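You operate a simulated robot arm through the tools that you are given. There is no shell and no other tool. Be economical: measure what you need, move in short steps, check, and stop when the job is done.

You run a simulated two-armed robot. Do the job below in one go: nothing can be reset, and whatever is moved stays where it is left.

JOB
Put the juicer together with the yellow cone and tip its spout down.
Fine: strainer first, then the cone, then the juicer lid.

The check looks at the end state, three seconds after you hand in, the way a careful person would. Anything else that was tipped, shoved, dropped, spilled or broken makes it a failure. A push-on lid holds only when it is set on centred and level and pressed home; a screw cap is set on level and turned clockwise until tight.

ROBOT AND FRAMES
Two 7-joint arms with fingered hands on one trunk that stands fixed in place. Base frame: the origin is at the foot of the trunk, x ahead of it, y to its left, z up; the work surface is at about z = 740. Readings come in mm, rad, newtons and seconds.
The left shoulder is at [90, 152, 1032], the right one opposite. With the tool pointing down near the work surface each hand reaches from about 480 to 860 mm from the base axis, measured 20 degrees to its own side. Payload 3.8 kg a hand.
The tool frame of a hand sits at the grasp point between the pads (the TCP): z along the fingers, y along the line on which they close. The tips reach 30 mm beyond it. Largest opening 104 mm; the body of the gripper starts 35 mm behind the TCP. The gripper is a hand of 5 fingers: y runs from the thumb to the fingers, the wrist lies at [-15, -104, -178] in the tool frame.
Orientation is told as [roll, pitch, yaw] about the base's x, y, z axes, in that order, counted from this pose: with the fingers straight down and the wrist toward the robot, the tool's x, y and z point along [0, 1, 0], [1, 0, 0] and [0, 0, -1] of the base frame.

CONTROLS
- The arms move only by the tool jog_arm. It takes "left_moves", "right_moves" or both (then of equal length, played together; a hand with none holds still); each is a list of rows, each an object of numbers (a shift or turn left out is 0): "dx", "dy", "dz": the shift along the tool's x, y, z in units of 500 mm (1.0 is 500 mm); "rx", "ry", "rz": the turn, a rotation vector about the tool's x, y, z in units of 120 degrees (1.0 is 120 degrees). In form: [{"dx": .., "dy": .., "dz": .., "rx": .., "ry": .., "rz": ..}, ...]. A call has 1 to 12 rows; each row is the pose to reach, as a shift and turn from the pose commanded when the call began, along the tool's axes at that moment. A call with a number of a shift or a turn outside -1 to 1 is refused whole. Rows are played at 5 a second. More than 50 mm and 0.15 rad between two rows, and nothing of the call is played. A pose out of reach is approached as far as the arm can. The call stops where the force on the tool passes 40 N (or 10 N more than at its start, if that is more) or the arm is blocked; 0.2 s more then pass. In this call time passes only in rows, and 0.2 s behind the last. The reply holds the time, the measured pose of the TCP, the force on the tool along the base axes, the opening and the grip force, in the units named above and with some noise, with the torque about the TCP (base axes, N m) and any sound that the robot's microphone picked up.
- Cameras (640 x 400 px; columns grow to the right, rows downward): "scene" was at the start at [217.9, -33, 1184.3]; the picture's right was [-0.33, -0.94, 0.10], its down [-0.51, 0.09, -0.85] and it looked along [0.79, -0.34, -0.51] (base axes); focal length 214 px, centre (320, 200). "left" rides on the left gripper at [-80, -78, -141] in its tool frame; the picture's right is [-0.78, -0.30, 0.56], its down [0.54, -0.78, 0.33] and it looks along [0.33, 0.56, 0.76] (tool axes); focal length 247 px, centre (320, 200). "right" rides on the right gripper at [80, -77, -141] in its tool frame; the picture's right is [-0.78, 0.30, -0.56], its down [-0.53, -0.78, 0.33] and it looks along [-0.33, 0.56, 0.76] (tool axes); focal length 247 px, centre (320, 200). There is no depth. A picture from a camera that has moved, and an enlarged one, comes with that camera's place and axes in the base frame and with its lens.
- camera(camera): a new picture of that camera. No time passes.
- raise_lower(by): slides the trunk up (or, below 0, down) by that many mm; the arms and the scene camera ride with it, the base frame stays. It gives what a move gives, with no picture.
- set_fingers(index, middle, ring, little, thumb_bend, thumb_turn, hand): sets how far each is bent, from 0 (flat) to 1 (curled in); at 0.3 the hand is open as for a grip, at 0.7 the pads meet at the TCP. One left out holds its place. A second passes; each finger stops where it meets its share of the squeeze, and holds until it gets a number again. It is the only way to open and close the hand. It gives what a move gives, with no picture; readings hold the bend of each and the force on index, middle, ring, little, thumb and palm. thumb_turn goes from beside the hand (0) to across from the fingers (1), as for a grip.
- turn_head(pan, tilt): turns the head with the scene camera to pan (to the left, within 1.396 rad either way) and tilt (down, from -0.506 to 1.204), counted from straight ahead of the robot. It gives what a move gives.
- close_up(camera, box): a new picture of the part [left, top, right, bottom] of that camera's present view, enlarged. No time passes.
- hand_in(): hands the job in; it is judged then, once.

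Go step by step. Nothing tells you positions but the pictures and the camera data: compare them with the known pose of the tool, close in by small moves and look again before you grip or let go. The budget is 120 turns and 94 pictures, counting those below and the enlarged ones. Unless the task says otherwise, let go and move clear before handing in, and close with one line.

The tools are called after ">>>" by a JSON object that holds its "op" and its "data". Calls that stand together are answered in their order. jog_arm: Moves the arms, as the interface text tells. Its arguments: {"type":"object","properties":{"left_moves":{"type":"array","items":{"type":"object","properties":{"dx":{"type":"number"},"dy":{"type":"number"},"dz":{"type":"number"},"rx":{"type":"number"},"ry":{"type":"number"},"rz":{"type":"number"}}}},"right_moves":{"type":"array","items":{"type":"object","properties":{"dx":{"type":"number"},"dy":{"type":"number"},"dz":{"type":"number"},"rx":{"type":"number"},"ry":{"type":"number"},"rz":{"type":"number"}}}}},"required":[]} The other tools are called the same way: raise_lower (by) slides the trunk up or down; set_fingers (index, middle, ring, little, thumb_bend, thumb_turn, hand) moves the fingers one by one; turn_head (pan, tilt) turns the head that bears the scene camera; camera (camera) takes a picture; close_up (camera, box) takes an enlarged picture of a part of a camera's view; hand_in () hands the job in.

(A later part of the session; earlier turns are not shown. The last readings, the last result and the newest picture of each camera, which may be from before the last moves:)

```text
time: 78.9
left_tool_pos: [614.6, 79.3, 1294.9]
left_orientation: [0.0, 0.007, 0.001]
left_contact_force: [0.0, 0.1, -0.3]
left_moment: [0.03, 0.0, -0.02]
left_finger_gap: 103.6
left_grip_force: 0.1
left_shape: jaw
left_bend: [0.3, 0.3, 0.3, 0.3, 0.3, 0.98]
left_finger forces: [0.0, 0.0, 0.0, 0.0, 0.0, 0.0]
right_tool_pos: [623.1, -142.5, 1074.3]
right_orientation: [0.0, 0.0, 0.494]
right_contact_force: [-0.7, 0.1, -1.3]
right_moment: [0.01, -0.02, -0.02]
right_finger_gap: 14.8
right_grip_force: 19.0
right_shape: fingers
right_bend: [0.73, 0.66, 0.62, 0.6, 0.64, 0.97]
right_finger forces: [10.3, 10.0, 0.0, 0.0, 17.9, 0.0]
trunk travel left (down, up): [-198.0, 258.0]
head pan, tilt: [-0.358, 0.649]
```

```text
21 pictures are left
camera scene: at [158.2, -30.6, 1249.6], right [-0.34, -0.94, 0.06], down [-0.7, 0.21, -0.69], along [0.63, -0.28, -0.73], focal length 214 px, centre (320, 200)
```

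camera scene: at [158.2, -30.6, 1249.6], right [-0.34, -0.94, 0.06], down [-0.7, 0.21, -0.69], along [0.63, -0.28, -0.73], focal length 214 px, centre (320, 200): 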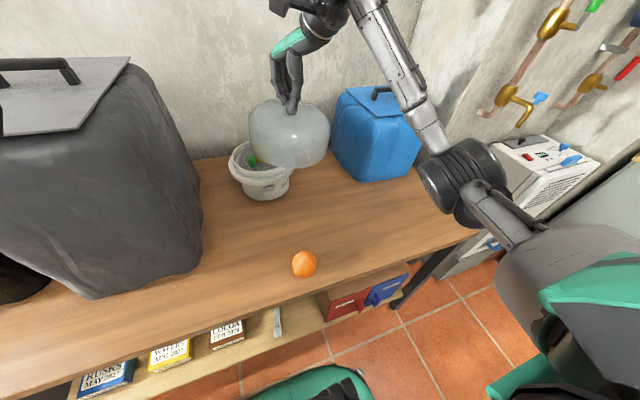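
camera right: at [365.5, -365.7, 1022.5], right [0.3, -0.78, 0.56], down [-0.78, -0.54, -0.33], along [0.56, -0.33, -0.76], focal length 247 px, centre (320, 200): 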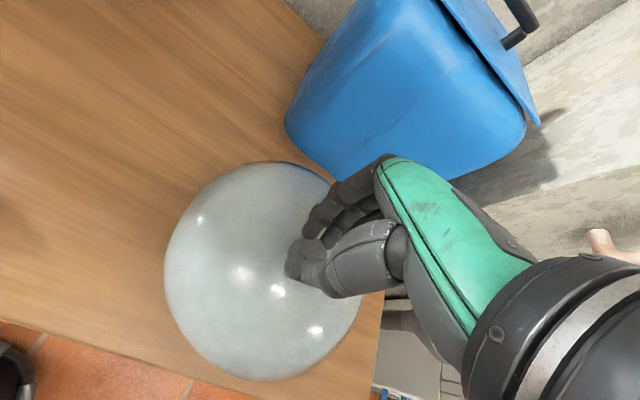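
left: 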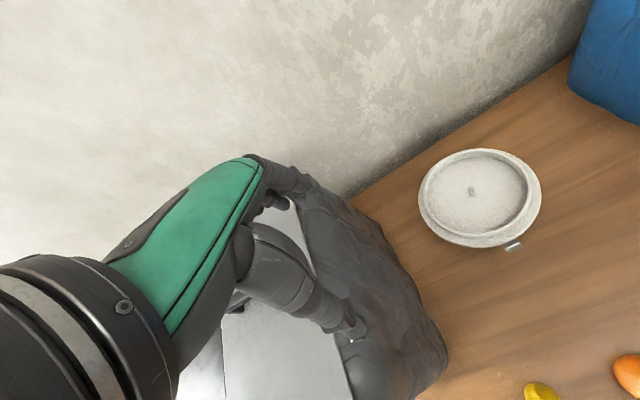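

>>> {"op": "jog_arm", "data": {"right_moves": [{"dx": 0.009, "dy": 0.08}, {"dx": 0.018, "dy": 0.16}, {"dx": 0.026, "dy": 0.236}]}}

>>> {"op": "close_up", "data": {"camera": "scene", "box": [210, 75, 338, 215]}}

```text
time: 79.7
left_tool_pos: [614.3, 80.3, 1294.4]
left_orientation: [0.0, 0.007, 0.002]
left_contact_force: [-0.2, -0.3, 0.5]
left_moment: [-0.01, 0.0, -0.01]
left_finger_gap: 103.7
left_grip_force: 0.1
left_shape: jaw
left_bend: [0.3, 0.3, 0.3, 0.3, 0.3, 0.98]
left_finger forces: [0.0, 0.0, 0.0, 0.0, 0.0, 0.0]
right_tool_pos: [721.5, -77.7, 1075.6]
right_orientation: [-0.003, 0.0, 0.494]
right_contact_force: [-0.7, -0.1, -1.1]
right_moment: [-0.01, 0.01, -0.03]
right_finger_gap: 14.1
right_grip_force: 19.0
right_shape: fingers
right_bend: [0.73, 0.66, 0.62, 0.6, 0.64, 0.97]
right_finger forces: [10.4, 10.0, 0.0, 0.0, 17.7, 0.0]
trunk travel left (down, up): [-198.0, 258.0]
head pan, tilt: [-0.358, 0.649]
```

```text
2.86 times, centred on (274, 145) of scene
camera zoom: at [157.8, -29.5, 1249.7], right [-0.34, -0.94, 0.06], down [-0.7, 0.21, -0.69], along [0.63, -0.28, -0.73], focal length 613 px, centre (451, 357)
```

zoom: 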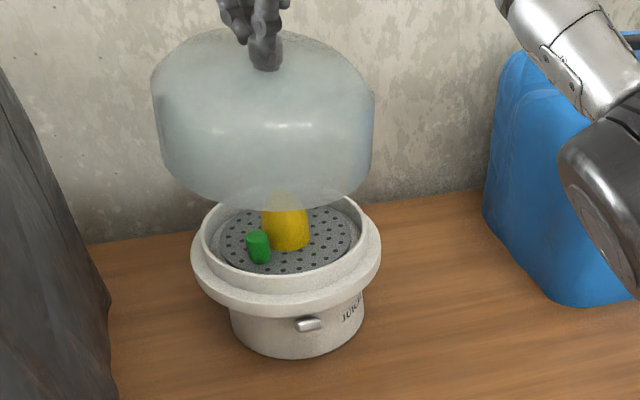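

Roughly aligned; check lid level with a closer look.

>>> {"op": "close_up", "data": {"camera": "scene", "box": [216, 80, 320, 155]}}

```text
5.33 times, centred on (268, 118) of scene
camera zoom: at [157.8, -29.5, 1249.7], right [-0.34, -0.94, 0.06], down [-0.7, 0.21, -0.69], along [0.63, -0.28, -0.73], focal length 1144 px, centre (597, 640)
```

zoom: 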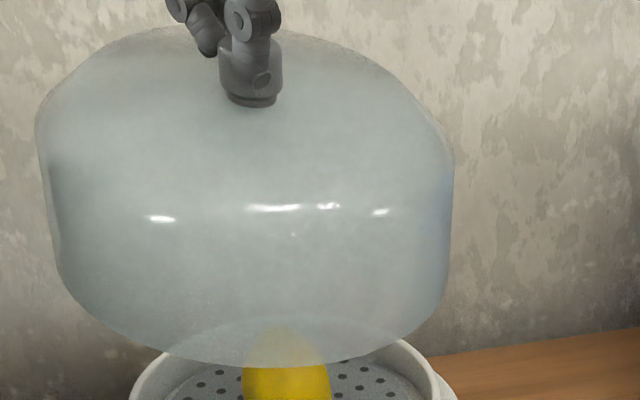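

The lid's −y side hangs about 7° low. Roll the hand −0.12 to level it.

>>> {"op": "jog_arm", "data": {"right_moves": [{"rx": 0.0136, "ry": -0.0252}, {"rx": 0.0272, "ry": -0.0504}]}}

>>> {"op": "close_up", "data": {"camera": "scene", "box": [216, 80, 320, 180]}}

```text
time: 80.3
left_tool_pos: [614.6, 79.5, 1294.1]
left_orientation: [0.0, 0.007, 0.003]
left_contact_force: [0.6, 0.6, -0.8]
left_moment: [0.0, 0.01, 0.0]
left_finger_gap: 103.8
left_grip_force: 0.1
left_shape: jaw
left_bend: [0.3, 0.3, 0.3, 0.3, 0.3, 0.98]
left_finger forces: [0.1, 0.0, 0.0, 0.0, 0.0, 0.0]
right_tool_pos: [721.1, -77.6, 1074.9]
right_orientation: [-0.107, 0.057, 0.488]
right_contact_force: [0.2, 0.4, -0.4]
right_moment: [0.0, -0.01, 0.02]
right_finger_gap: 14.5
right_grip_force: 19.6
right_shape: fingers
right_bend: [0.73, 0.66, 0.62, 0.6, 0.64, 0.97]
right_finger forces: [10.4, 9.9, 0.0, 0.0, 17.8, 0.1]
trunk travel left (down, up): [-198.0, 258.0]
head pan, tilt: [-0.358, 0.649]
```

```text
4.00 times, centred on (268, 130) of scene
camera zoom: at [157.7, -30.0, 1249.7], right [-0.34, -0.94, 0.06], down [-0.7, 0.21, -0.69], along [0.63, -0.28, -0.73], focal length 858 px, centre (528, 480)
```

zoom: 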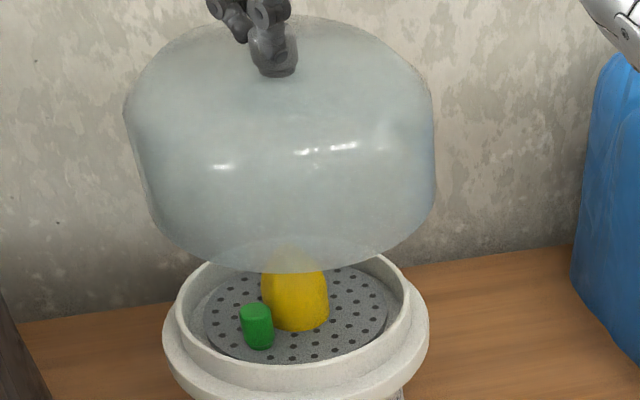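

Level now. The lid is about 10 mm too far toward −y; shift and lower 60 mm.

>>> {"op": "jog_arm", "data": {"right_moves": [{"dx": 0.022, "dy": 0.011}, {"dx": 0.027, "dy": 0.014, "dz": 0.06}, {"dx": 0.032, "dy": 0.017, "dz": 0.116}]}}

>>> {"op": "close_up", "data": {"camera": "scene", "box": [216, 95, 320, 195]}}

```text
time: 81.1
left_tool_pos: [615.6, 79.0, 1293.8]
left_orientation: [0.001, 0.008, 0.004]
left_contact_force: [0.5, 0.6, 0.1]
left_moment: [-0.01, 0.01, -0.02]
left_finger_gap: 103.6
left_grip_force: 0.0
left_shape: jaw
left_bend: [0.3, 0.3, 0.3, 0.3, 0.3, 0.98]
left_finger forces: [0.1, 0.1, 0.0, 0.0, 0.1, 0.1]
right_tool_pos: [719.9, -65.6, 1013.7]
right_orientation: [-0.104, 0.054, 0.489]
right_contact_force: [-0.9, -0.4, -0.7]
right_moment: [0.0, 0.0, 0.01]
right_finger_gap: 14.2
right_grip_force: 19.6
right_shape: fingers
right_bend: [0.73, 0.66, 0.62, 0.6, 0.64, 0.97]
right_finger forces: [10.5, 9.9, 0.0, 0.0, 17.8, 0.0]
trunk travel left (down, up): [-198.0, 258.0]
head pan, tilt: [-0.358, 0.649]
```

```text
4.00 times, centred on (268, 145) of scene
camera zoom: at [158.5, -31.0, 1249.5], right [-0.34, -0.94, 0.06], down [-0.7, 0.21, -0.68], along [0.63, -0.28, -0.73], focal length 858 px, centre (528, 420)
```

zoom: 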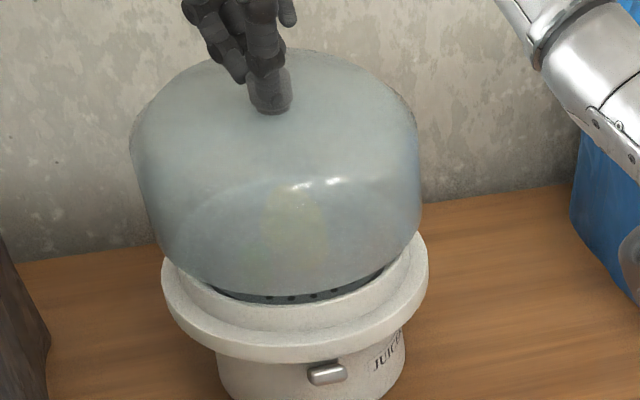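

Alignment looks good. Lower another 24 mm and compare lid edge with the flange.

>>> {"op": "jog_arm", "data": {"right_moves": [{"dx": 0.0025, "dy": 0.0015, "dz": 0.024}, {"dx": 0.005, "dy": 0.003, "dz": 0.048}]}}

>>> {"op": "close_up", "data": {"camera": "scene", "box": [224, 135, 304, 185]}}

>>> {"op": "camera", "data": {"camera": "right"}}

```text
time: 81.7
left_tool_pos: [615.1, 78.6, 1294.2]
left_orientation: [-0.001, 0.007, 0.004]
left_contact_force: [-0.1, -0.1, -0.1]
left_moment: [0.01, -0.01, 0.03]
left_finger_gap: 103.7
left_grip_force: 0.0
left_shape: jaw
left_bend: [0.3, 0.3, 0.3, 0.3, 0.3, 0.98]
left_finger forces: [0.0, 0.0, 0.1, 0.0, 0.0, 0.0]
right_tool_pos: [719.9, -66.3, 992.2]
right_orientation: [-0.106, 0.056, 0.49]
right_contact_force: [-0.1, -0.3, -0.8]
right_moment: [0.01, 0.02, -0.01]
right_finger_gap: 14.4
right_grip_force: 18.7
right_shape: fingers
right_bend: [0.74, 0.66, 0.62, 0.6, 0.64, 0.97]
right_finger forces: [10.3, 9.4, 0.1, 0.0, 18.0, 0.0]
trunk travel left (down, up): [-198.0, 258.0]
head pan, tilt: [-0.358, 0.649]
```

```text
8.00 times, centred on (264, 160) of scene
camera zoom: at [158.0, -30.7, 1249.6], right [-0.34, -0.94, 0.06], down [-0.7, 0.21, -0.69], along [0.63, -0.28, -0.73], focal length 1716 px, centre (768, 520)
```

zoom: 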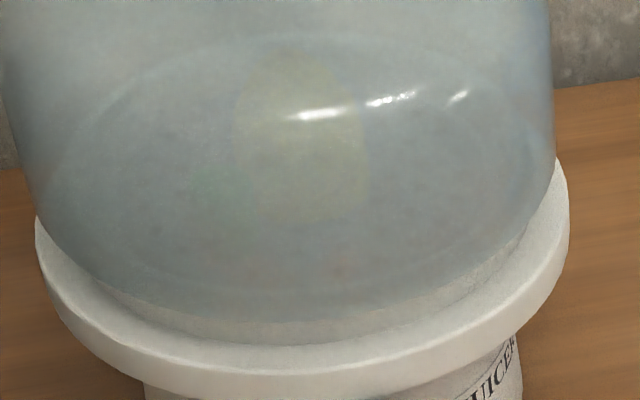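

```text
15 pictures are left
camera right: at [613.5, -17.0, 1127.7], right [0.63, -0.47, 0.62], down [-0.43, -0.87, -0.23], along [0.65, -0.12, -0.75], focal length 247 px, centre (320, 200)
```

right: 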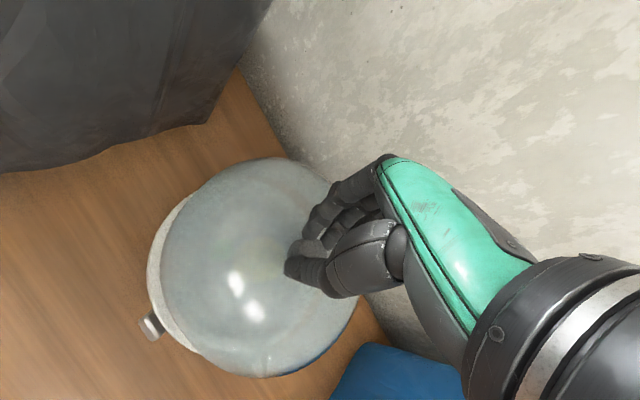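

Centred within ~2 mm. Nudge +2 mm in x and lower onto the flange while watching force.

>>> {"op": "jog_arm", "data": {"right_moves": [{"dx": 0.0, "dy": 0.004}, {"dx": 0.001, "dy": 0.005, "dz": 0.012}, {"dx": 0.001, "dy": 0.005, "dz": 0.024}]}}

```text
time: 82.5
left_tool_pos: [615.5, 78.9, 1294.2]
left_orientation: [-0.002, 0.005, 0.001]
left_contact_force: [0.0, -0.9, -0.5]
left_moment: [-0.02, -0.02, -0.03]
left_finger_gap: 103.9
left_grip_force: 0.1
left_shape: jaw
left_bend: [0.3, 0.3, 0.3, 0.3, 0.3, 0.98]
left_finger forces: [0.1, 0.1, 0.0, 0.0, 0.0, 0.1]
right_tool_pos: [723.2, -66.8, 980.0]
right_orientation: [-0.104, 0.057, 0.489]
right_contact_force: [-1.3, 0.4, -0.8]
right_moment: [0.03, 0.12, -0.04]
right_finger_gap: 14.5
right_grip_force: 18.6
right_shape: fingers
right_bend: [0.74, 0.66, 0.62, 0.6, 0.64, 0.97]
right_finger forces: [9.9, 8.9, 0.0, 0.0, 17.9, 0.0]
trunk travel left (down, up): [-198.0, 258.0]
head pan, tilt: [-0.358, 0.649]
```

Slight lateral contact (pushing −x): the lid is around the ring. Ease back 2 mm and continue down.

>>> {"op": "jog_arm", "data": {"right_moves": [{"dx": 0.002, "dy": -0.0035}, {"dx": 0.0036, "dy": -0.0026, "dz": 0.016}]}}

>>> {"op": "close_up", "data": {"camera": "scene", "box": [216, 110, 320, 190]}}

```text
time: 83.1
left_tool_pos: [613.0, 79.0, 1294.9]
left_orientation: [-0.001, 0.006, 0.002]
left_contact_force: [0.1, 0.1, 0.1]
left_moment: [0.0, 0.0, -0.03]
left_finger_gap: 103.8
left_grip_force: 0.0
left_shape: jaw
left_bend: [0.3, 0.3, 0.3, 0.3, 0.3, 0.98]
left_finger forces: [0.0, 0.0, 0.1, 0.1, 0.1, 0.0]
right_tool_pos: [722.0, -65.5, 973.2]
right_orientation: [-0.103, 0.053, 0.489]
right_contact_force: [-0.4, 0.0, 1.4]
right_moment: [-0.03, 0.15, 0.02]
right_finger_gap: 14.2
right_grip_force: 18.5
right_shape: fingers
right_bend: [0.74, 0.66, 0.62, 0.6, 0.64, 0.97]
right_finger forces: [10.3, 9.9, 0.1, 0.1, 17.3, 0.1]
trunk travel left (down, up): [-198.0, 258.0]
head pan, tilt: [-0.358, 0.649]
```

```text
5.00 times, centred on (268, 150) of scene
camera zoom: at [157.8, -30.6, 1249.7], right [-0.34, -0.94, 0.06], down [-0.7, 0.21, -0.69], along [0.63, -0.28, -0.73], focal length 1072 px, centre (580, 450)
```

zoom: 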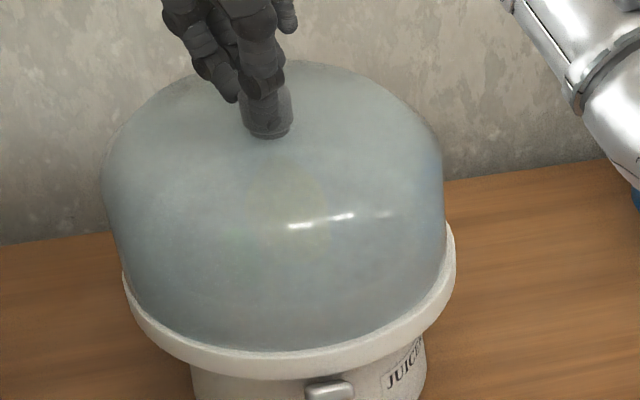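

Front edge is just touching. Add a slight pitch and press down.

>>> {"op": "jog_arm", "data": {"right_moves": [{"dz": 0.004, "rx": 0.008, "ry": 0.004}, {"dx": 0.001, "dz": 0.01, "rx": 0.0125, "ry": 0.0067}]}}

```text
time: 83.7
left_tool_pos: [613.2, 78.9, 1295.0]
left_orientation: [0.001, 0.004, 0.002]
left_contact_force: [0.6, 0.9, 0.0]
left_moment: [0.0, 0.04, 0.01]
left_finger_gap: 103.7
left_grip_force: 0.0
left_shape: jaw
left_bend: [0.3, 0.3, 0.3, 0.3, 0.3, 0.98]
left_finger forces: [0.0, 0.0, 0.0, 0.0, 0.0, 0.0]
right_tool_pos: [721.3, -65.8, 969.4]
right_orientation: [-0.091, 0.079, 0.487]
right_contact_force: [2.7, -0.6, 6.5]
right_moment: [-0.03, 0.12, 0.03]
right_finger_gap: 14.3
right_grip_force: 19.9
right_shape: fingers
right_bend: [0.74, 0.66, 0.62, 0.6, 0.64, 0.97]
right_finger forces: [10.5, 11.4, 0.1, 0.1, 17.6, 0.0]
trunk travel left (down, up): [-198.0, 258.0]
head pan, tilt: [-0.358, 0.649]
```

>>> {"op": "jog_arm", "data": {"right_moves": [{"dy": 0.002, "dz": 0.004}, {"dy": 0.002, "dz": 0.008}, {"dy": 0.002, "dz": 0.012}]}}

>>> {"op": "close_up", "data": {"camera": "scene", "box": [216, 110, 320, 190]}}

```text
time: 84.5
left_tool_pos: [610.7, 80.9, 1296.2]
left_orientation: [0.0, 0.004, 0.002]
left_contact_force: [-0.4, 0.3, -0.2]
left_moment: [-0.01, 0.0, 0.0]
left_finger_gap: 103.9
left_grip_force: 0.0
left_shape: jaw
left_bend: [0.3, 0.3, 0.3, 0.3, 0.3, 0.98]
left_finger forces: [0.1, 0.0, 0.0, 0.1, 0.0, 0.0]
right_tool_pos: [720.0, -64.8, 966.7]
right_orientation: [-0.094, 0.072, 0.487]
right_contact_force: [6.4, 0.2, 25.9]
right_moment: [-0.13, 0.0, -0.01]
right_finger_gap: 13.6
right_grip_force: 24.0
right_shape: fingers
right_bend: [0.75, 0.72, 0.62, 0.6, 0.65, 0.97]
right_finger forces: [12.0, 15.5, 0.0, 0.0, 19.3, 0.0]
trunk travel left (down, up): [-198.0, 258.0]
head pan, tilt: [-0.358, 0.649]
```

```text
5.00 times, centred on (268, 150) of scene
camera zoom: at [154.8, -30.2, 1250.4], right [-0.34, -0.94, 0.06], down [-0.69, 0.21, -0.69], along [0.63, -0.28, -0.72], focal length 1072 px, centre (580, 450)
```

zoom: 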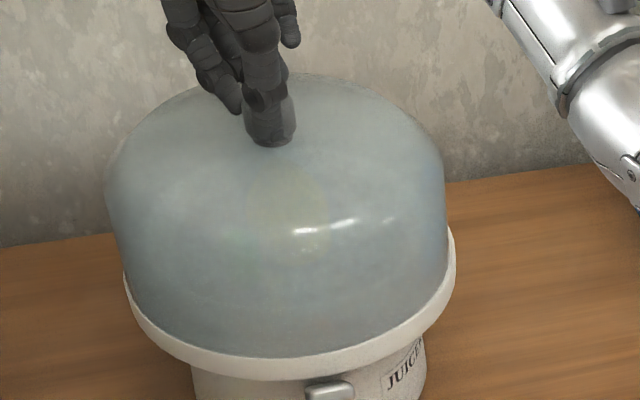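

Lid is down at the expected height. Release, rise, and then press on the knob top with closed fingertips to be sure it is home.

>>> {"op": "set_fingers", "data": {"hand": "right", "index": 0.52, "middle": 0.52, "ring": 0.52, "little": 0.52, "thumb_bend": 0.5}}

>>> {"op": "jog_arm", "data": {"right_moves": [{"dz": -0.04}, {"dz": -0.1}, {"dz": -0.14}]}}

>>> {"op": "close_up", "data": {"camera": "scene", "box": [206, 110, 330, 190]}}

```text
time: 85.5
left_tool_pos: [612.4, 79.6, 1294.4]
left_orientation: [-0.002, 0.005, 0.001]
left_contact_force: [0.2, 0.4, 0.6]
left_moment: [-0.01, -0.01, 0.0]
left_finger_gap: 103.9
left_grip_force: 0.1
left_shape: jaw
left_bend: [0.3, 0.3, 0.3, 0.3, 0.3, 0.98]
left_finger forces: [0.0, 0.0, 0.1, 0.0, 0.0, 0.0]
right_tool_pos: [721.1, -66.5, 961.9]
right_orientation: [-0.089, 0.081, 0.489]
right_contact_force: [-1.3, -2.0, 4.7]
right_moment: [0.08, -0.06, -0.01]
right_finger_gap: 44.0
right_grip_force: 3.0
right_shape: fingers
right_bend: [0.56, 0.52, 0.52, 0.52, 0.5, 0.98]
right_finger forces: [5.3, 0.0, 0.0, 0.0, 0.0, 0.0]
trunk travel left (down, up): [-198.0, 258.0]
head pan, tilt: [-0.358, 0.649]
```

```text
time: 86.3
left_tool_pos: [615.1, 80.1, 1294.3]
left_orientation: [0.001, 0.007, 0.0]
left_contact_force: [0.4, 1.0, -0.2]
left_moment: [-0.02, 0.0, 0.0]
left_finger_gap: 103.4
left_grip_force: 0.1
left_shape: jaw
left_bend: [0.3, 0.3, 0.3, 0.3, 0.3, 0.98]
left_finger forces: [0.0, 0.0, 0.0, 0.0, 0.0, 0.0]
right_tool_pos: [722.2, -58.5, 1029.7]
right_orientation: [-0.089, 0.082, 0.487]
right_contact_force: [-0.1, -0.2, -1.0]
right_moment: [0.01, 0.01, -0.04]
right_finger_gap: 48.8
right_grip_force: 0.0
right_shape: fingers
right_bend: [0.52, 0.52, 0.52, 0.52, 0.5, 0.98]
right_finger forces: [0.1, 0.0, 0.0, 0.0, 0.0, 0.1]
trunk travel left (down, up): [-198.0, 258.0]
head pan, tilt: [-0.358, 0.649]
```

```text
5.00 times, centred on (268, 150) of scene
camera zoom: at [157.6, -30.5, 1249.7], right [-0.34, -0.94, 0.06], down [-0.7, 0.21, -0.69], along [0.63, -0.28, -0.73], focal length 1072 px, centre (580, 450)
```

zoom: 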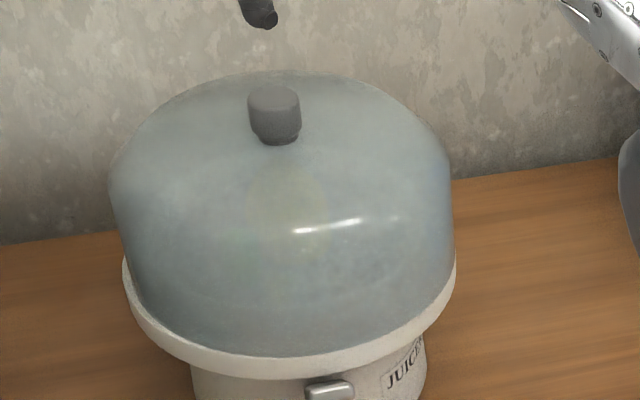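

Lid looks level and seated. Make a closed pinch, level the hand and press on the knob.

>>> {"op": "set_fingers", "data": {"hand": "right", "index": 0.75, "middle": 0.75, "ring": 0.75, "little": 0.75, "thumb_bend": 0.7}}

>>> {"op": "jog_arm", "data": {"right_moves": [{"rx": -0.02, "ry": 0.021}, {"rx": -0.039, "ry": 0.0425}]}}

```text
time: 87.3
left_tool_pos: [613.7, 78.9, 1295.2]
left_orientation: [-0.001, 0.008, 0.002]
left_contact_force: [0.0, 0.2, 0.4]
left_moment: [0.03, 0.03, 0.03]
left_finger_gap: 103.6
left_grip_force: 0.0
left_shape: jaw
left_bend: [0.3, 0.3, 0.3, 0.3, 0.3, 0.98]
left_finger forces: [0.1, 0.0, 0.0, 0.0, 0.0, 0.0]
right_tool_pos: [723.8, -57.7, 1028.6]
right_orientation: [-0.091, 0.082, 0.486]
right_contact_force: [0.0, -0.7, 0.9]
right_moment: [-0.01, -0.02, -0.02]
right_finger_gap: 0.0
right_grip_force: 0.1
right_shape: fingers
right_bend: [0.74, 0.75, 0.75, 0.75, 0.68, 1.0]
right_finger forces: [0.0, 0.1, 0.0, 0.1, 0.0, 0.1]
trunk travel left (down, up): [-198.0, 258.0]
head pan, tilt: [-0.358, 0.649]
```

```text
time: 87.9
left_tool_pos: [614.9, 80.2, 1294.3]
left_orientation: [-0.001, 0.008, 0.002]
left_contact_force: [-0.5, 0.3, 0.7]
left_moment: [-0.02, 0.01, -0.01]
left_finger_gap: 103.8
left_grip_force: 0.1
left_shape: jaw
left_bend: [0.3, 0.3, 0.3, 0.3, 0.3, 0.98]
left_finger forces: [0.0, 0.1, 0.0, 0.1, 0.0, 0.1]
right_tool_pos: [723.3, -58.4, 1030.4]
right_orientation: [-0.002, 0.0, 0.491]
right_contact_force: [-0.6, -0.7, -0.2]
right_moment: [0.03, -0.02, 0.01]
right_finger_gap: 0.1
right_grip_force: 0.1
right_shape: fingers
right_bend: [0.74, 0.75, 0.75, 0.75, 0.68, 1.0]
right_finger forces: [0.0, 0.1, 0.1, 0.0, 0.1, 0.0]
trunk travel left (down, up): [-198.0, 258.0]
head pan, tilt: [-0.358, 0.649]
```

>>> {"op": "jog_arm", "data": {"right_moves": [{"dx": -0.0236, "dy": -0.0195}, {"dx": -0.0236, "dy": -0.0195, "dz": 0.07}]}}

>>> {"op": "close_up", "data": {"camera": "scene", "box": [216, 80, 320, 160]}}

```text
time: 88.5
left_tool_pos: [615.7, 79.4, 1294.6]
left_orientation: [0.002, 0.006, 0.002]
left_contact_force: [-0.7, -0.1, -0.1]
left_moment: [0.0, 0.01, -0.01]
left_finger_gap: 103.5
left_grip_force: 0.1
left_shape: jaw
left_bend: [0.3, 0.3, 0.3, 0.3, 0.3, 0.98]
left_finger forces: [0.0, 0.1, 0.0, 0.0, 0.0, 0.0]
right_tool_pos: [722.1, -71.0, 994.3]
right_orientation: [-0.001, 0.0, 0.491]
right_contact_force: [0.2, 0.2, 0.2]
right_moment: [-0.02, 0.01, -0.01]
right_finger_gap: 0.2
right_grip_force: 0.0
right_shape: fingers
right_bend: [0.74, 0.75, 0.75, 0.75, 0.68, 1.0]
right_finger forces: [0.1, 0.1, 0.0, 0.0, 0.1, 0.0]
trunk travel left (down, up): [-198.0, 258.0]
head pan, tilt: [-0.358, 0.649]
```

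```text
5.00 times, centred on (268, 120) of scene
camera zoom: at [158.5, -30.7, 1249.5], right [-0.34, -0.94, 0.06], down [-0.7, 0.21, -0.68], along [0.63, -0.28, -0.73], focal length 1072 px, centre (580, 600)
```

zoom: 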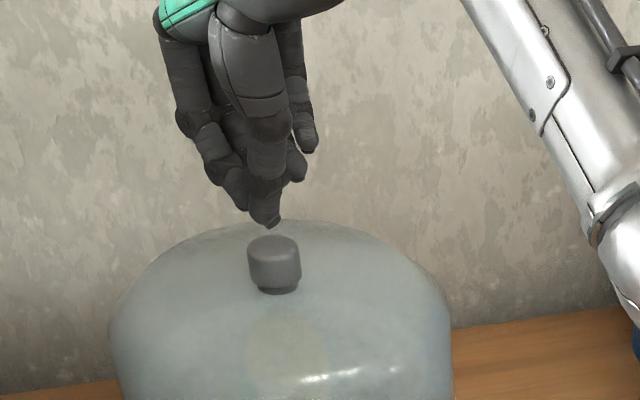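

Shift 6 mm to centre over the knob and press down until firm.

>>> {"op": "jog_arm", "data": {"right_moves": [{"dx": -0.005, "dy": -0.012, "dz": 0.01}, {"dx": -0.005, "dy": -0.012, "dz": 0.02}, {"dx": -0.005, "dy": -0.012, "dz": 0.026}, {"dx": -0.005, "dy": -0.012, "dz": 0.032}, {"dx": -0.005, "dy": -0.012, "dz": 0.038}, {"dx": -0.005, "dy": -0.012, "dz": 0.044}]}}

```text
time: 89.9
left_tool_pos: [611.6, 78.8, 1295.6]
left_orientation: [0.0, 0.006, 0.003]
left_contact_force: [0.0, 0.4, 0.0]
left_moment: [0.01, -0.03, 0.0]
left_finger_gap: 103.8
left_grip_force: 0.1
left_shape: jaw
left_bend: [0.3, 0.3, 0.3, 0.3, 0.3, 0.98]
left_finger forces: [0.0, 0.1, 0.0, 0.0, 0.0, 0.1]
right_tool_pos: [717.1, -77.5, 977.9]
right_orientation: [-0.004, -0.006, 0.491]
right_contact_force: [-1.9, -0.9, 11.1]
right_moment: [-0.09, 0.15, -0.01]
right_finger_gap: 0.3
right_grip_force: 6.5
right_shape: fingers
right_bend: [0.74, 0.75, 0.75, 0.75, 0.69, 1.0]
right_finger forces: [0.1, 0.0, 0.0, 0.1, 14.2, 0.0]
trunk travel left (down, up): [-198.0, 258.0]
head pan, tilt: [-0.358, 0.649]
```

>>> {"op": "jog_arm", "data": {"right_moves": [{"dz": 0.006}, {"dz": 0.012}, {"dz": 0.018}, {"dz": 0.024}]}}

>>> {"op": "close_up", "data": {"camera": "scene", "box": [216, 90, 320, 190]}}

```text
time: 90.8
left_tool_pos: [612.5, 77.6, 1294.5]
left_orientation: [-0.001, 0.004, 0.003]
left_contact_force: [1.5, -0.3, -0.2]
left_moment: [-0.02, 0.06, -0.01]
left_finger_gap: 103.4
left_grip_force: 0.1
left_shape: jaw
left_bend: [0.3, 0.3, 0.3, 0.3, 0.3, 0.98]
left_finger forces: [0.0, 0.0, 0.1, 0.1, 0.0, 0.0]
right_tool_pos: [717.7, -78.4, 977.4]
right_orientation: [-0.009, -0.024, 0.49]
right_contact_force: [-6.0, -3.1, 25.3]
right_moment: [-0.21, 0.47, 0.01]
right_finger_gap: 0.1
right_grip_force: 14.9
right_shape: fingers
right_bend: [0.75, 0.75, 0.75, 0.75, 0.7, 1.0]
right_finger forces: [0.1, 0.0, 0.0, 0.0, 29.3, 0.0]
trunk travel left (down, up): [-198.0, 258.0]
head pan, tilt: [-0.358, 0.649]
stopped in row 4 (right hand): the force on the tool passed its limit at 41 N (the readings are from after the stop); the commanded pose is now the measured one
```

```text
4.00 times, centred on (268, 140) of scene
camera zoom: at [155.7, -30.8, 1249.7], right [-0.34, -0.94, 0.06], down [-0.7, 0.21, -0.69], along [0.63, -0.28, -0.72], focal length 858 px, centre (528, 440)
```

zoom: 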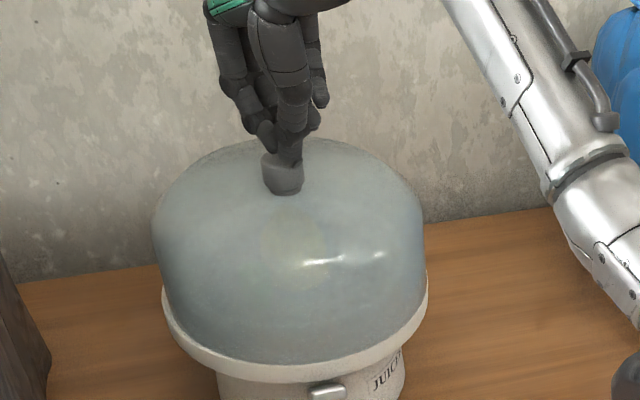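

The lid held firm at 41 N, so it is home. Now lift away and look at the spout.

>>> {"op": "jog_arm", "data": {"right_moves": [{"dz": -0.05}, {"dz": -0.12}]}}

>>> {"op": "close_up", "data": {"camera": "scene", "box": [250, 155, 306, 205]}}

```text
time: 91.4
left_tool_pos: [612.9, 80.3, 1296.1]
left_orientation: [0.001, 0.006, 0.001]
left_contact_force: [0.5, -0.1, 0.0]
left_moment: [-0.03, -0.01, 0.03]
left_finger_gap: 103.5
left_grip_force: 0.0
left_shape: jaw
left_bend: [0.3, 0.3, 0.3, 0.3, 0.3, 0.98]
left_finger forces: [0.0, 0.0, 0.0, 0.0, 0.0, 0.0]
right_tool_pos: [717.0, -74.0, 1029.5]
right_orientation: [-0.003, -0.012, 0.491]
right_contact_force: [0.7, 0.3, -0.8]
right_moment: [-0.04, 0.0, 0.03]
right_finger_gap: 0.0
right_grip_force: 0.1
right_shape: fingers
right_bend: [0.75, 0.75, 0.75, 0.75, 0.68, 1.0]
right_finger forces: [0.1, 0.0, 0.0, 0.0, 0.1, 0.0]
trunk travel left (down, up): [-198.0, 258.0]
head pan, tilt: [-0.358, 0.649]
```

```text
8.00 times, centred on (278, 180) of scene
camera zoom: at [156.4, -30.3, 1249.8], right [-0.34, -0.94, 0.06], down [-0.7, 0.21, -0.69], along [0.63, -0.28, -0.72], focal length 1716 px, centre (656, 360)
```

zoom: 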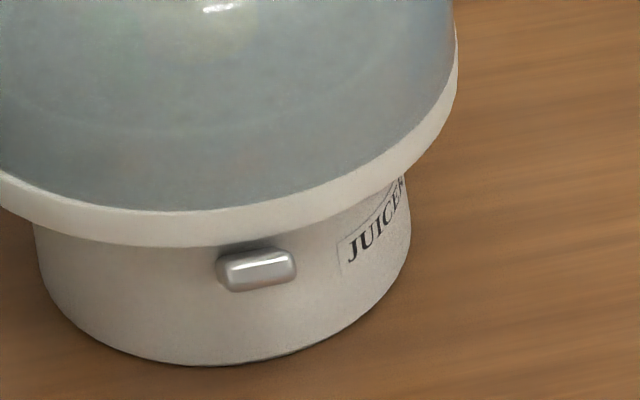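

The spout tip is at about (609,-75,822), sticking out just beyond the flange. I'll back off, curl spare fingers, and pitch the hand forward so a pinched index/thumb can push it down from the front.

>>> {"op": "jog_arm", "data": {"right_moves": [{"dx": 0.01, "dy": -0.083}, {"dx": 0.02, "dy": -0.166}, {"dx": 0.03, "dy": -0.25}, {"dx": 0.043, "dy": -0.333}, {"dx": 0.043, "dy": -0.38}]}}

>>> {"op": "set_fingers", "data": {"hand": "right", "middle": 1.0, "ring": 1.0, "little": 1.0}}

>>> {"op": "jog_arm", "data": {"right_moves": [{"rx": -0.07}, {"rx": -0.14}, {"rx": -0.21}, {"rx": -0.28}, {"rx": -0.358}]}}

>>> {"op": "camera", "data": {"camera": "right"}}

```text
time: 92.6
left_tool_pos: [614.8, 78.9, 1295.4]
left_orientation: [0.002, 0.008, 0.0]
left_contact_force: [0.2, -0.1, 0.3]
left_moment: [-0.04, -0.01, 0.01]
left_finger_gap: 103.6
left_grip_force: 0.1
left_shape: jaw
left_bend: [0.3, 0.3, 0.3, 0.3, 0.3, 0.98]
left_finger forces: [0.0, 0.0, 0.1, 0.0, 0.0, 0.1]
right_tool_pos: [538.8, -145.6, 1030.6]
right_orientation: [-0.007, -0.012, 0.491]
right_contact_force: [-0.8, -0.6, 0.1]
right_moment: [0.01, 0.0, -0.02]
right_finger_gap: 0.0
right_grip_force: 0.1
right_shape: fingers
right_bend: [0.75, 0.75, 0.75, 0.75, 0.68, 1.0]
right_finger forces: [0.0, 0.0, 0.1, 0.1, 0.0, 0.0]
trunk travel left (down, up): [-198.0, 258.0]
head pan, tilt: [-0.358, 0.649]
```

```text
time: 93.6
left_tool_pos: [614.7, 78.3, 1295.2]
left_orientation: [0.002, 0.006, 0.002]
left_contact_force: [-0.6, -0.4, 0.0]
left_moment: [0.01, 0.03, 0.01]
left_finger_gap: 103.7
left_grip_force: 0.0
left_shape: jaw
left_bend: [0.3, 0.3, 0.3, 0.3, 0.3, 0.98]
left_finger forces: [0.1, 0.0, 0.0, 0.1, 0.0, 0.0]
right_tool_pos: [540.0, -145.3, 1029.8]
right_orientation: [-0.006, -0.011, 0.489]
right_contact_force: [0.3, -0.2, 0.5]
right_moment: [0.04, -0.03, -0.01]
right_finger_gap: 0.0
right_grip_force: 0.0
right_shape: fingers
right_bend: [0.75, 1.0, 1.0, 1.0, 0.68, 1.0]
right_finger forces: [0.0, 0.0, 0.0, 0.0, 0.0, 0.0]
trunk travel left (down, up): [-198.0, 258.0]
head pan, tilt: [-0.358, 0.649]
```

```text
refused: row 5 steps farther than a row can; nothing moved
```

```text
8 pictures are left
camera right: at [431.5, -112.2, 1168.7], right [0.62, -0.55, 0.56], down [-0.43, -0.84, -0.34], along [0.66, -0.03, -0.75], focal length 247 px, centre (320, 200)
```

right: 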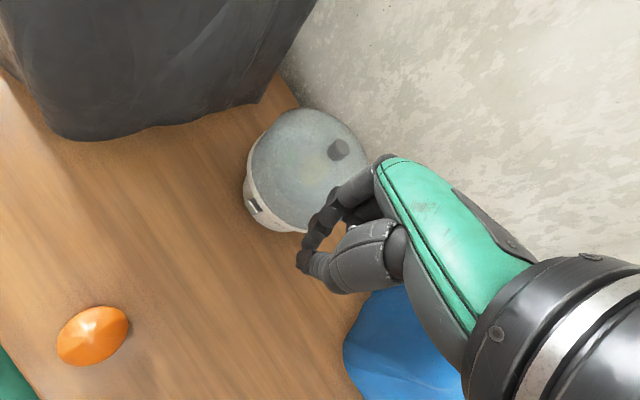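

>>> {"op": "jog_arm", "data": {"right_moves": [{"rx": -0.07}, {"rx": -0.14}, {"rx": -0.21}, {"rx": -0.28}, {"rx": -0.35}]}}

```text
time: 94.8
left_tool_pos: [614.6, 79.7, 1295.4]
left_orientation: [0.003, 0.006, 0.003]
left_contact_force: [-0.2, 0.3, 1.1]
left_moment: [0.0, 0.02, 0.02]
left_finger_gap: 103.7
left_grip_force: 0.0
left_shape: jaw
left_bend: [0.3, 0.3, 0.3, 0.3, 0.3, 0.98]
left_finger forces: [0.0, 0.0, 0.1, 0.1, 0.0, 0.0]
right_tool_pos: [539.5, -147.1, 1028.7]
right_orientation: [-0.01, -0.747, 0.494]
right_contact_force: [0.2, 0.3, 0.2]
right_moment: [0.01, -0.02, 0.03]
right_finger_gap: 0.3
right_grip_force: 0.1
right_shape: fingers
right_bend: [0.75, 1.0, 1.0, 1.0, 0.68, 1.0]
right_finger forces: [0.0, 0.0, 0.0, 0.0, 0.1, 0.0]
trunk travel left (down, up): [-198.0, 258.0]
head pan, tilt: [-0.358, 0.649]
```

>>> {"op": "jog_arm", "data": {"right_moves": [{"dx": 0.017, "dy": -0.028, "dz": 0.072}, {"dx": 0.033, "dy": -0.055, "dz": 0.145}, {"dx": 0.05, "dy": -0.083, "dz": 0.217}, {"dx": 0.067, "dy": -0.11, "dz": 0.289}]}}

>>> {"op": "close_up", "data": {"camera": "right", "box": [200, 120, 400, 280]}}

>>> {"op": "close_up", "data": {"camera": "scene", "box": [230, 140, 326, 220]}}

```text
time: 95.8
left_tool_pos: [614.3, 78.6, 1295.0]
left_orientation: [-0.001, 0.007, 0.001]
left_contact_force: [0.4, -0.7, -0.2]
left_moment: [0.0, 0.04, -0.04]
left_finger_gap: 103.9
left_grip_force: 0.1
left_shape: jaw
left_bend: [0.3, 0.3, 0.3, 0.3, 0.3, 0.98]
left_finger forces: [0.1, 0.1, 0.0, 0.0, 0.0, 0.0]
right_tool_pos: [576.8, -92.3, 886.9]
right_orientation: [-0.007, -0.745, 0.496]
right_contact_force: [0.2, 0.0, 0.4]
right_moment: [0.01, -0.02, 0.0]
right_finger_gap: 0.0
right_grip_force: 0.0
right_shape: fingers
right_bend: [0.75, 1.0, 1.0, 1.0, 0.68, 1.0]
right_finger forces: [0.0, 0.0, 0.0, 0.1, 0.1, 0.1]
trunk travel left (down, up): [-198.0, 258.0]
head pan, tilt: [-0.358, 0.649]
```

```text
2.50 times, centred on (300, 200) of right
camera zoom: at [403.8, -94.2, 936.6], right [0.22, -0.76, 0.61], down [-0.05, -0.64, -0.77], along [0.97, 0.14, -0.18], focal length 617 px, centre (370, 200)
```

zoom: 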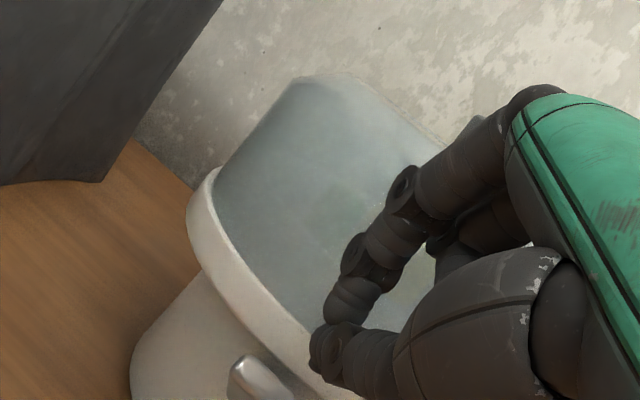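

```text
5.00 times, centred on (278, 180) of scene
camera zoom: at [158.0, -30.6, 1249.6], right [-0.34, -0.94, 0.06], down [-0.7, 0.21, -0.69], along [0.63, -0.28, -0.73], focal length 1072 px, centre (530, 300)
```

zoom: 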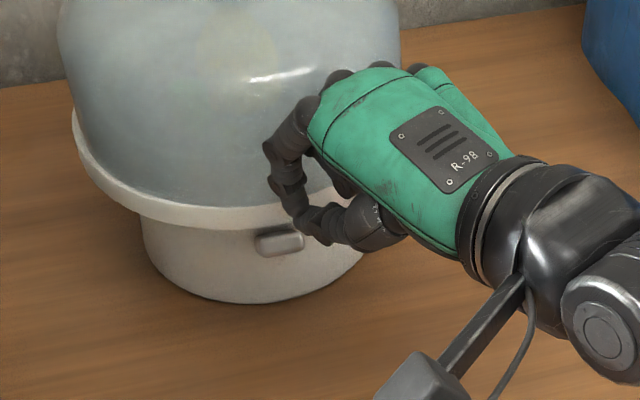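

Tips are just in front of and above the spout. Advance along the fingers by 19 mm, then push straight down in small steps.

>>> {"op": "jog_arm", "data": {"right_moves": [{"dz": 0.0374}, {"dy": -0.0136, "dz": 0.052}]}}

>>> {"op": "close_up", "data": {"camera": "right", "box": [200, 160, 400, 320]}}

```text
time: 96.4
left_tool_pos: [614.3, 77.9, 1295.5]
left_orientation: [0.0, 0.005, 0.003]
left_contact_force: [-0.2, -0.3, -0.3]
left_moment: [0.01, 0.0, 0.0]
left_finger_gap: 103.7
left_grip_force: 0.1
left_shape: jaw
left_bend: [0.3, 0.3, 0.3, 0.3, 0.3, 0.98]
left_finger forces: [0.1, 0.0, 0.1, 0.0, 0.0, 0.0]
right_tool_pos: [587.4, -85.8, 860.8]
right_orientation: [-0.007, -0.747, 0.497]
right_contact_force: [0.3, -0.2, 0.1]
right_moment: [0.0, -0.01, 0.02]
right_finger_gap: 0.0
right_grip_force: 0.0
right_shape: fingers
right_bend: [0.75, 1.0, 1.0, 1.0, 0.68, 1.0]
right_finger forces: [0.0, 0.0, 0.0, 0.1, 0.0, 0.1]
trunk travel left (down, up): [-198.0, 258.0]
head pan, tilt: [-0.358, 0.649]
```

```text
2.50 times, centred on (300, 240) of right
camera zoom: at [414.8, -88.6, 911.1], right [0.22, -0.76, 0.61], down [-0.05, -0.64, -0.77], along [0.97, 0.14, -0.18], focal length 617 px, centre (370, 100)
```

zoom: 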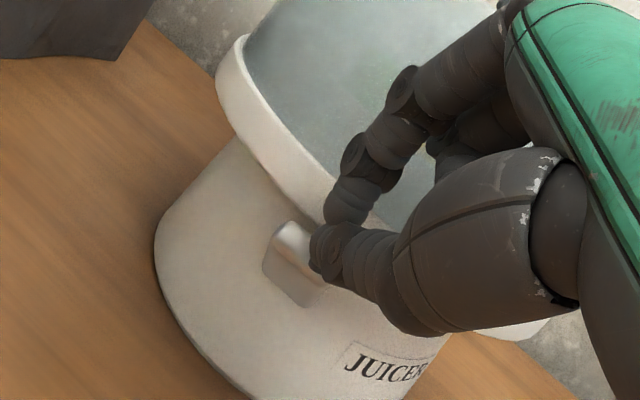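

The thumb tip is right above the spout. Pushing straight down.

>>> {"op": "jog_arm", "data": {"right_moves": [{"dy": -0.007, "dz": 0.0073}, {"dy": -0.0136, "dz": 0.0146}, {"dy": -0.02, "dz": 0.022}, {"dy": -0.0272, "dz": 0.0292}]}}

>>> {"op": "close_up", "data": {"camera": "right", "box": [200, 160, 400, 320]}}

```text
time: 97.4
left_tool_pos: [614.2, 79.7, 1295.0]
left_orientation: [0.002, 0.007, 0.002]
left_contact_force: [0.2, 0.5, -0.8]
left_moment: [0.01, -0.01, 0.04]
left_finger_gap: 103.7
left_grip_force: 0.1
left_shape: jaw
left_bend: [0.3, 0.3, 0.3, 0.3, 0.3, 0.98]
left_finger forces: [0.1, 0.0, 0.1, 0.0, 0.1, 0.0]
right_tool_pos: [587.6, -85.9, 840.6]
right_orientation: [-0.006, -0.745, 0.496]
right_contact_force: [0.1, -0.2, 0.2]
right_moment: [0.04, 0.01, 0.01]
right_finger_gap: 0.0
right_grip_force: 0.1
right_shape: fingers
right_bend: [0.75, 1.0, 1.0, 1.0, 0.68, 1.0]
right_finger forces: [0.0, 0.0, 0.0, 0.0, 0.0, 0.0]
trunk travel left (down, up): [-198.0, 258.0]
head pan, tilt: [-0.358, 0.649]
```

```text
2.50 times, centred on (300, 240) of right
camera zoom: at [415.1, -88.5, 890.6], right [0.22, -0.76, 0.61], down [-0.05, -0.64, -0.77], along [0.97, 0.14, -0.18], focal length 617 px, centre (370, 100)
```

zoom: 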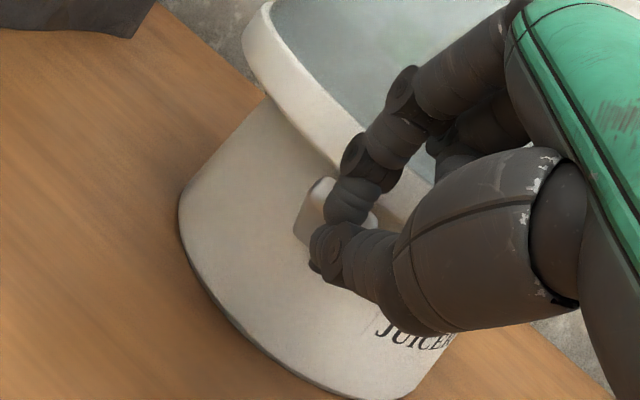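

The tip slid past in front of the spout with no contact. Go back up, 6 mm further forward, and press down again.

>>> {"op": "jog_arm", "data": {"right_moves": [{"dy": 0.03, "dz": -0.032}, {"dx": -0.0057, "dy": 0.0377, "dz": -0.0248}, {"dx": -0.0057, "dy": 0.0295, "dz": -0.016}, {"dx": -0.0057, "dy": 0.0213, "dz": -0.0072}, {"dx": -0.0057, "dy": 0.0131, "dz": 0.0016}]}}

```text
time: 98.6
left_tool_pos: [613.1, 78.9, 1295.1]
left_orientation: [0.005, 0.004, 0.002]
left_contact_force: [0.1, 0.2, 0.1]
left_moment: [0.0, -0.01, -0.01]
left_finger_gap: 103.9
left_grip_force: 0.0
left_shape: jaw
left_bend: [0.3, 0.3, 0.3, 0.3, 0.3, 0.98]
left_finger forces: [0.0, 0.0, 0.0, 0.1, 0.0, 0.0]
right_tool_pos: [591.2, -85.4, 846.5]
right_orientation: [-0.007, -0.747, 0.496]
right_contact_force: [-7.2, -2.1, 4.1]
right_moment: [-0.05, 0.19, -0.02]
right_finger_gap: 0.1
right_grip_force: 5.0
right_shape: fingers
right_bend: [0.75, 1.0, 1.0, 1.0, 0.68, 1.0]
right_finger forces: [0.0, 0.0, 0.0, 0.0, 9.7, 0.1]
trunk travel left (down, up): [-198.0, 258.0]
head pan, tilt: [-0.358, 0.649]
```

>>> {"op": "jog_arm", "data": {"right_moves": [{"dy": -0.0082, "dz": 0.0088}, {"dy": -0.0164, "dz": 0.0176}]}}

>>> {"op": "close_up", "data": {"camera": "right", "box": [200, 160, 400, 320]}}

```text
time: 99.2
left_tool_pos: [613.4, 79.1, 1295.4]
left_orientation: [0.002, 0.005, 0.004]
left_contact_force: [-0.4, -0.5, 0.8]
left_moment: [0.0, 0.02, 0.02]
left_finger_gap: 103.6
left_grip_force: 0.1
left_shape: jaw
left_bend: [0.3, 0.3, 0.3, 0.3, 0.3, 0.98]
left_finger forces: [0.1, 0.0, 0.0, 0.0, 0.1, 0.0]
right_tool_pos: [591.3, -85.8, 832.7]
right_orientation: [-0.007, -0.745, 0.495]
right_contact_force: [-8.4, -2.7, -0.7]
right_moment: [-0.09, 0.28, 0.01]
right_finger_gap: 1.2
right_grip_force: 4.4
right_shape: fingers
right_bend: [0.75, 1.0, 1.0, 1.0, 0.65, 0.99]
right_finger forces: [0.1, 0.1, 0.0, 0.0, 9.0, 0.0]
trunk travel left (down, up): [-198.0, 258.0]
head pan, tilt: [-0.358, 0.649]
```

```text
2.50 times, centred on (300, 240) of right
camera zoom: at [418.6, -88.0, 882.5], right [0.22, -0.76, 0.61], down [-0.05, -0.64, -0.77], along [0.97, 0.14, -0.18], focal length 617 px, centre (370, 100)
```

zoom: 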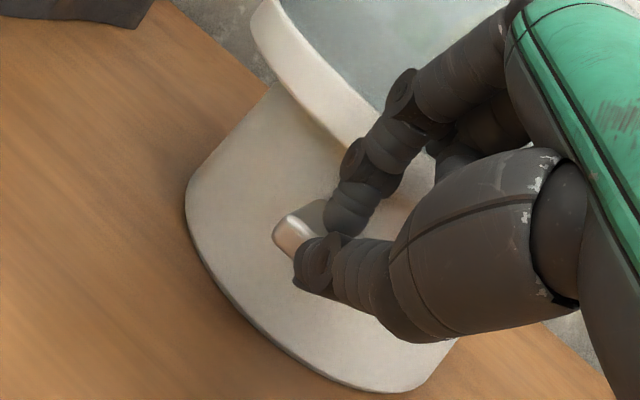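

The spout is swinging down. Keep pushing down and slightly forward.

>>> {"op": "jog_arm", "data": {"right_moves": [{"dx": -0.002, "dy": -0.005, "dz": 0.01}, {"dx": -0.004, "dy": -0.009, "dz": 0.02}, {"dx": -0.0057, "dy": -0.0128, "dz": 0.0292}, {"dx": -0.0057, "dy": -0.021, "dz": 0.038}]}}

```text
time: 100.2
left_tool_pos: [607.3, 77.1, 1298.8]
left_orientation: [0.0, -0.001, 0.002]
left_contact_force: [-0.1, 0.4, -0.2]
left_moment: [0.01, 0.02, -0.01]
left_finger_gap: 103.6
left_grip_force: 0.1
left_shape: jaw
left_bend: [0.3, 0.3, 0.3, 0.3, 0.3, 0.98]
left_finger forces: [0.1, 0.0, 0.0, 0.0, 0.0, 0.0]
right_tool_pos: [594.1, -87.6, 824.9]
right_orientation: [-0.006, -0.762, 0.496]
right_contact_force: [-36.2, -12.5, 18.5]
right_moment: [-0.23, 1.02, 0.28]
right_finger_gap: 2.3
right_grip_force: 18.5
right_shape: fingers
right_bend: [0.75, 1.0, 1.0, 1.0, 0.68, 0.97]
right_finger forces: [0.0, 0.0, 0.1, 0.0, 36.1, 0.0]
trunk travel left (down, up): [-198.0, 258.0]
head pan, tilt: [-0.358, 0.649]
stopped in row 4 (right hand): the force on the tool passed its limit at 42 N (the readings are from after the stop); the commanded pose is now the measured one
```

Firm resistance now; back off and look at the spout.

>>> {"op": "jog_arm", "data": {"right_moves": [{"dz": -0.02}, {"dz": -0.08}, {"dz": -0.16}, {"dz": -0.24}]}}

>>> {"op": "close_up", "data": {"camera": "scene", "box": [226, 115, 322, 205]}}

```text
time: 101.2
left_tool_pos: [614.5, 78.6, 1294.2]
left_orientation: [-0.001, 0.007, 0.001]
left_contact_force: [0.6, 0.2, 0.4]
left_moment: [0.01, 0.0, 0.01]
left_finger_gap: 103.7
left_grip_force: 0.0
left_shape: jaw
left_bend: [0.3, 0.3, 0.3, 0.3, 0.3, 0.98]
left_finger forces: [0.1, 0.1, 0.0, 0.1, 0.1, 0.0]
right_tool_pos: [529.3, -122.6, 906.5]
right_orientation: [-0.006, -0.751, 0.494]
right_contact_force: [-0.1, 0.1, 1.0]
right_moment: [0.01, 0.01, 0.03]
right_finger_gap: 0.0
right_grip_force: 0.0
right_shape: fingers
right_bend: [0.75, 1.0, 1.0, 1.0, 0.67, 0.99]
right_finger forces: [0.0, 0.0, 0.0, 0.0, 0.0, 0.0]
trunk travel left (down, up): [-198.0, 258.0]
head pan, tilt: [-0.358, 0.649]
```

```text
4.44 times, centred on (274, 160) of scene
camera zoom: at [157.7, -30.7, 1249.7], right [-0.34, -0.94, 0.06], down [-0.7, 0.21, -0.69], along [0.63, -0.28, -0.73], focal length 953 px, centre (524, 378)
```

zoom: 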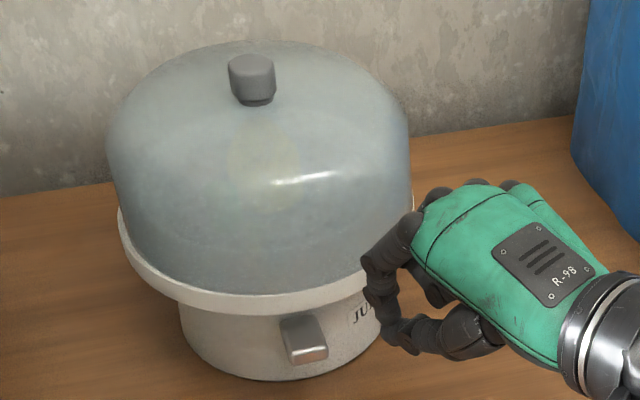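

The spout now points steeply down and didn't yield further at 40 N, so it is at its stop; the lid and bowl haven't shifted. One look from the hand camera to confirm, then clear.

>>> {"op": "close_up", "data": {"camera": "right", "box": [180, 140, 380, 300]}}

```text
2.50 times, centred on (280, 220) of right
camera zoom: at [356.1, -125.2, 954.7], right [0.22, -0.76, 0.61], down [-0.05, -0.64, -0.77], along [0.97, 0.14, -0.18], focal length 617 px, centre (420, 150)
```

zoom: 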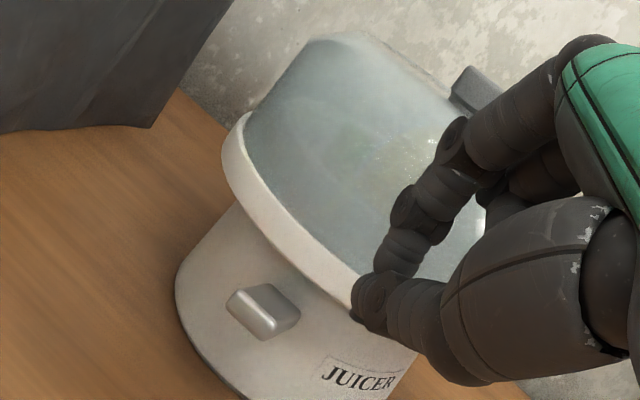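

The spout clearly points down. I'll give it one last straight-down press near its tip to be sure it is at the stop.

>>> {"op": "jog_arm", "data": {"right_moves": [{"dx": 0.001, "dy": 0.03, "dz": 0.05}, {"dx": 0.002, "dy": 0.039, "dz": 0.11}, {"dx": 0.003, "dy": 0.039, "dz": 0.169}, {"dx": 0.003, "dy": 0.0308, "dz": 0.1778}, {"dx": 0.003, "dy": 0.0226, "dz": 0.1866}, {"dx": 0.003, "dy": 0.0144, "dz": 0.1954}, {"dx": 0.003, "dy": 0.0062, "dz": 0.2042}, {"dx": 0.003, "dy": -0.002, "dz": 0.213}, {"dx": 0.003, "dy": -0.0102, "dz": 0.2218}]}}

```text
time: 103.2
left_tool_pos: [612.3, 79.4, 1295.4]
left_orientation: [0.0, 0.005, 0.001]
left_contact_force: [0.9, 0.2, -0.4]
left_moment: [-0.03, -0.01, 0.0]
left_finger_gap: 103.4
left_grip_force: 0.0
left_shape: jaw
left_bend: [0.3, 0.3, 0.3, 0.3, 0.3, 0.98]
left_finger forces: [0.0, 0.1, 0.0, 0.1, 0.1, 0.0]
right_tool_pos: [590.0, -90.6, 820.7]
right_orientation: [-0.004, -0.752, 0.497]
right_contact_force: [-7.3, -0.2, 4.3]
right_moment: [0.02, 0.12, 0.06]
right_finger_gap: 0.0
right_grip_force: 4.9
right_shape: fingers
right_bend: [0.75, 1.0, 1.0, 1.0, 0.68, 0.99]
right_finger forces: [0.0, 0.0, 0.1, 0.1, 10.5, 0.0]
trunk travel left (down, up): [-198.0, 258.0]
head pan, tilt: [-0.358, 0.649]
```

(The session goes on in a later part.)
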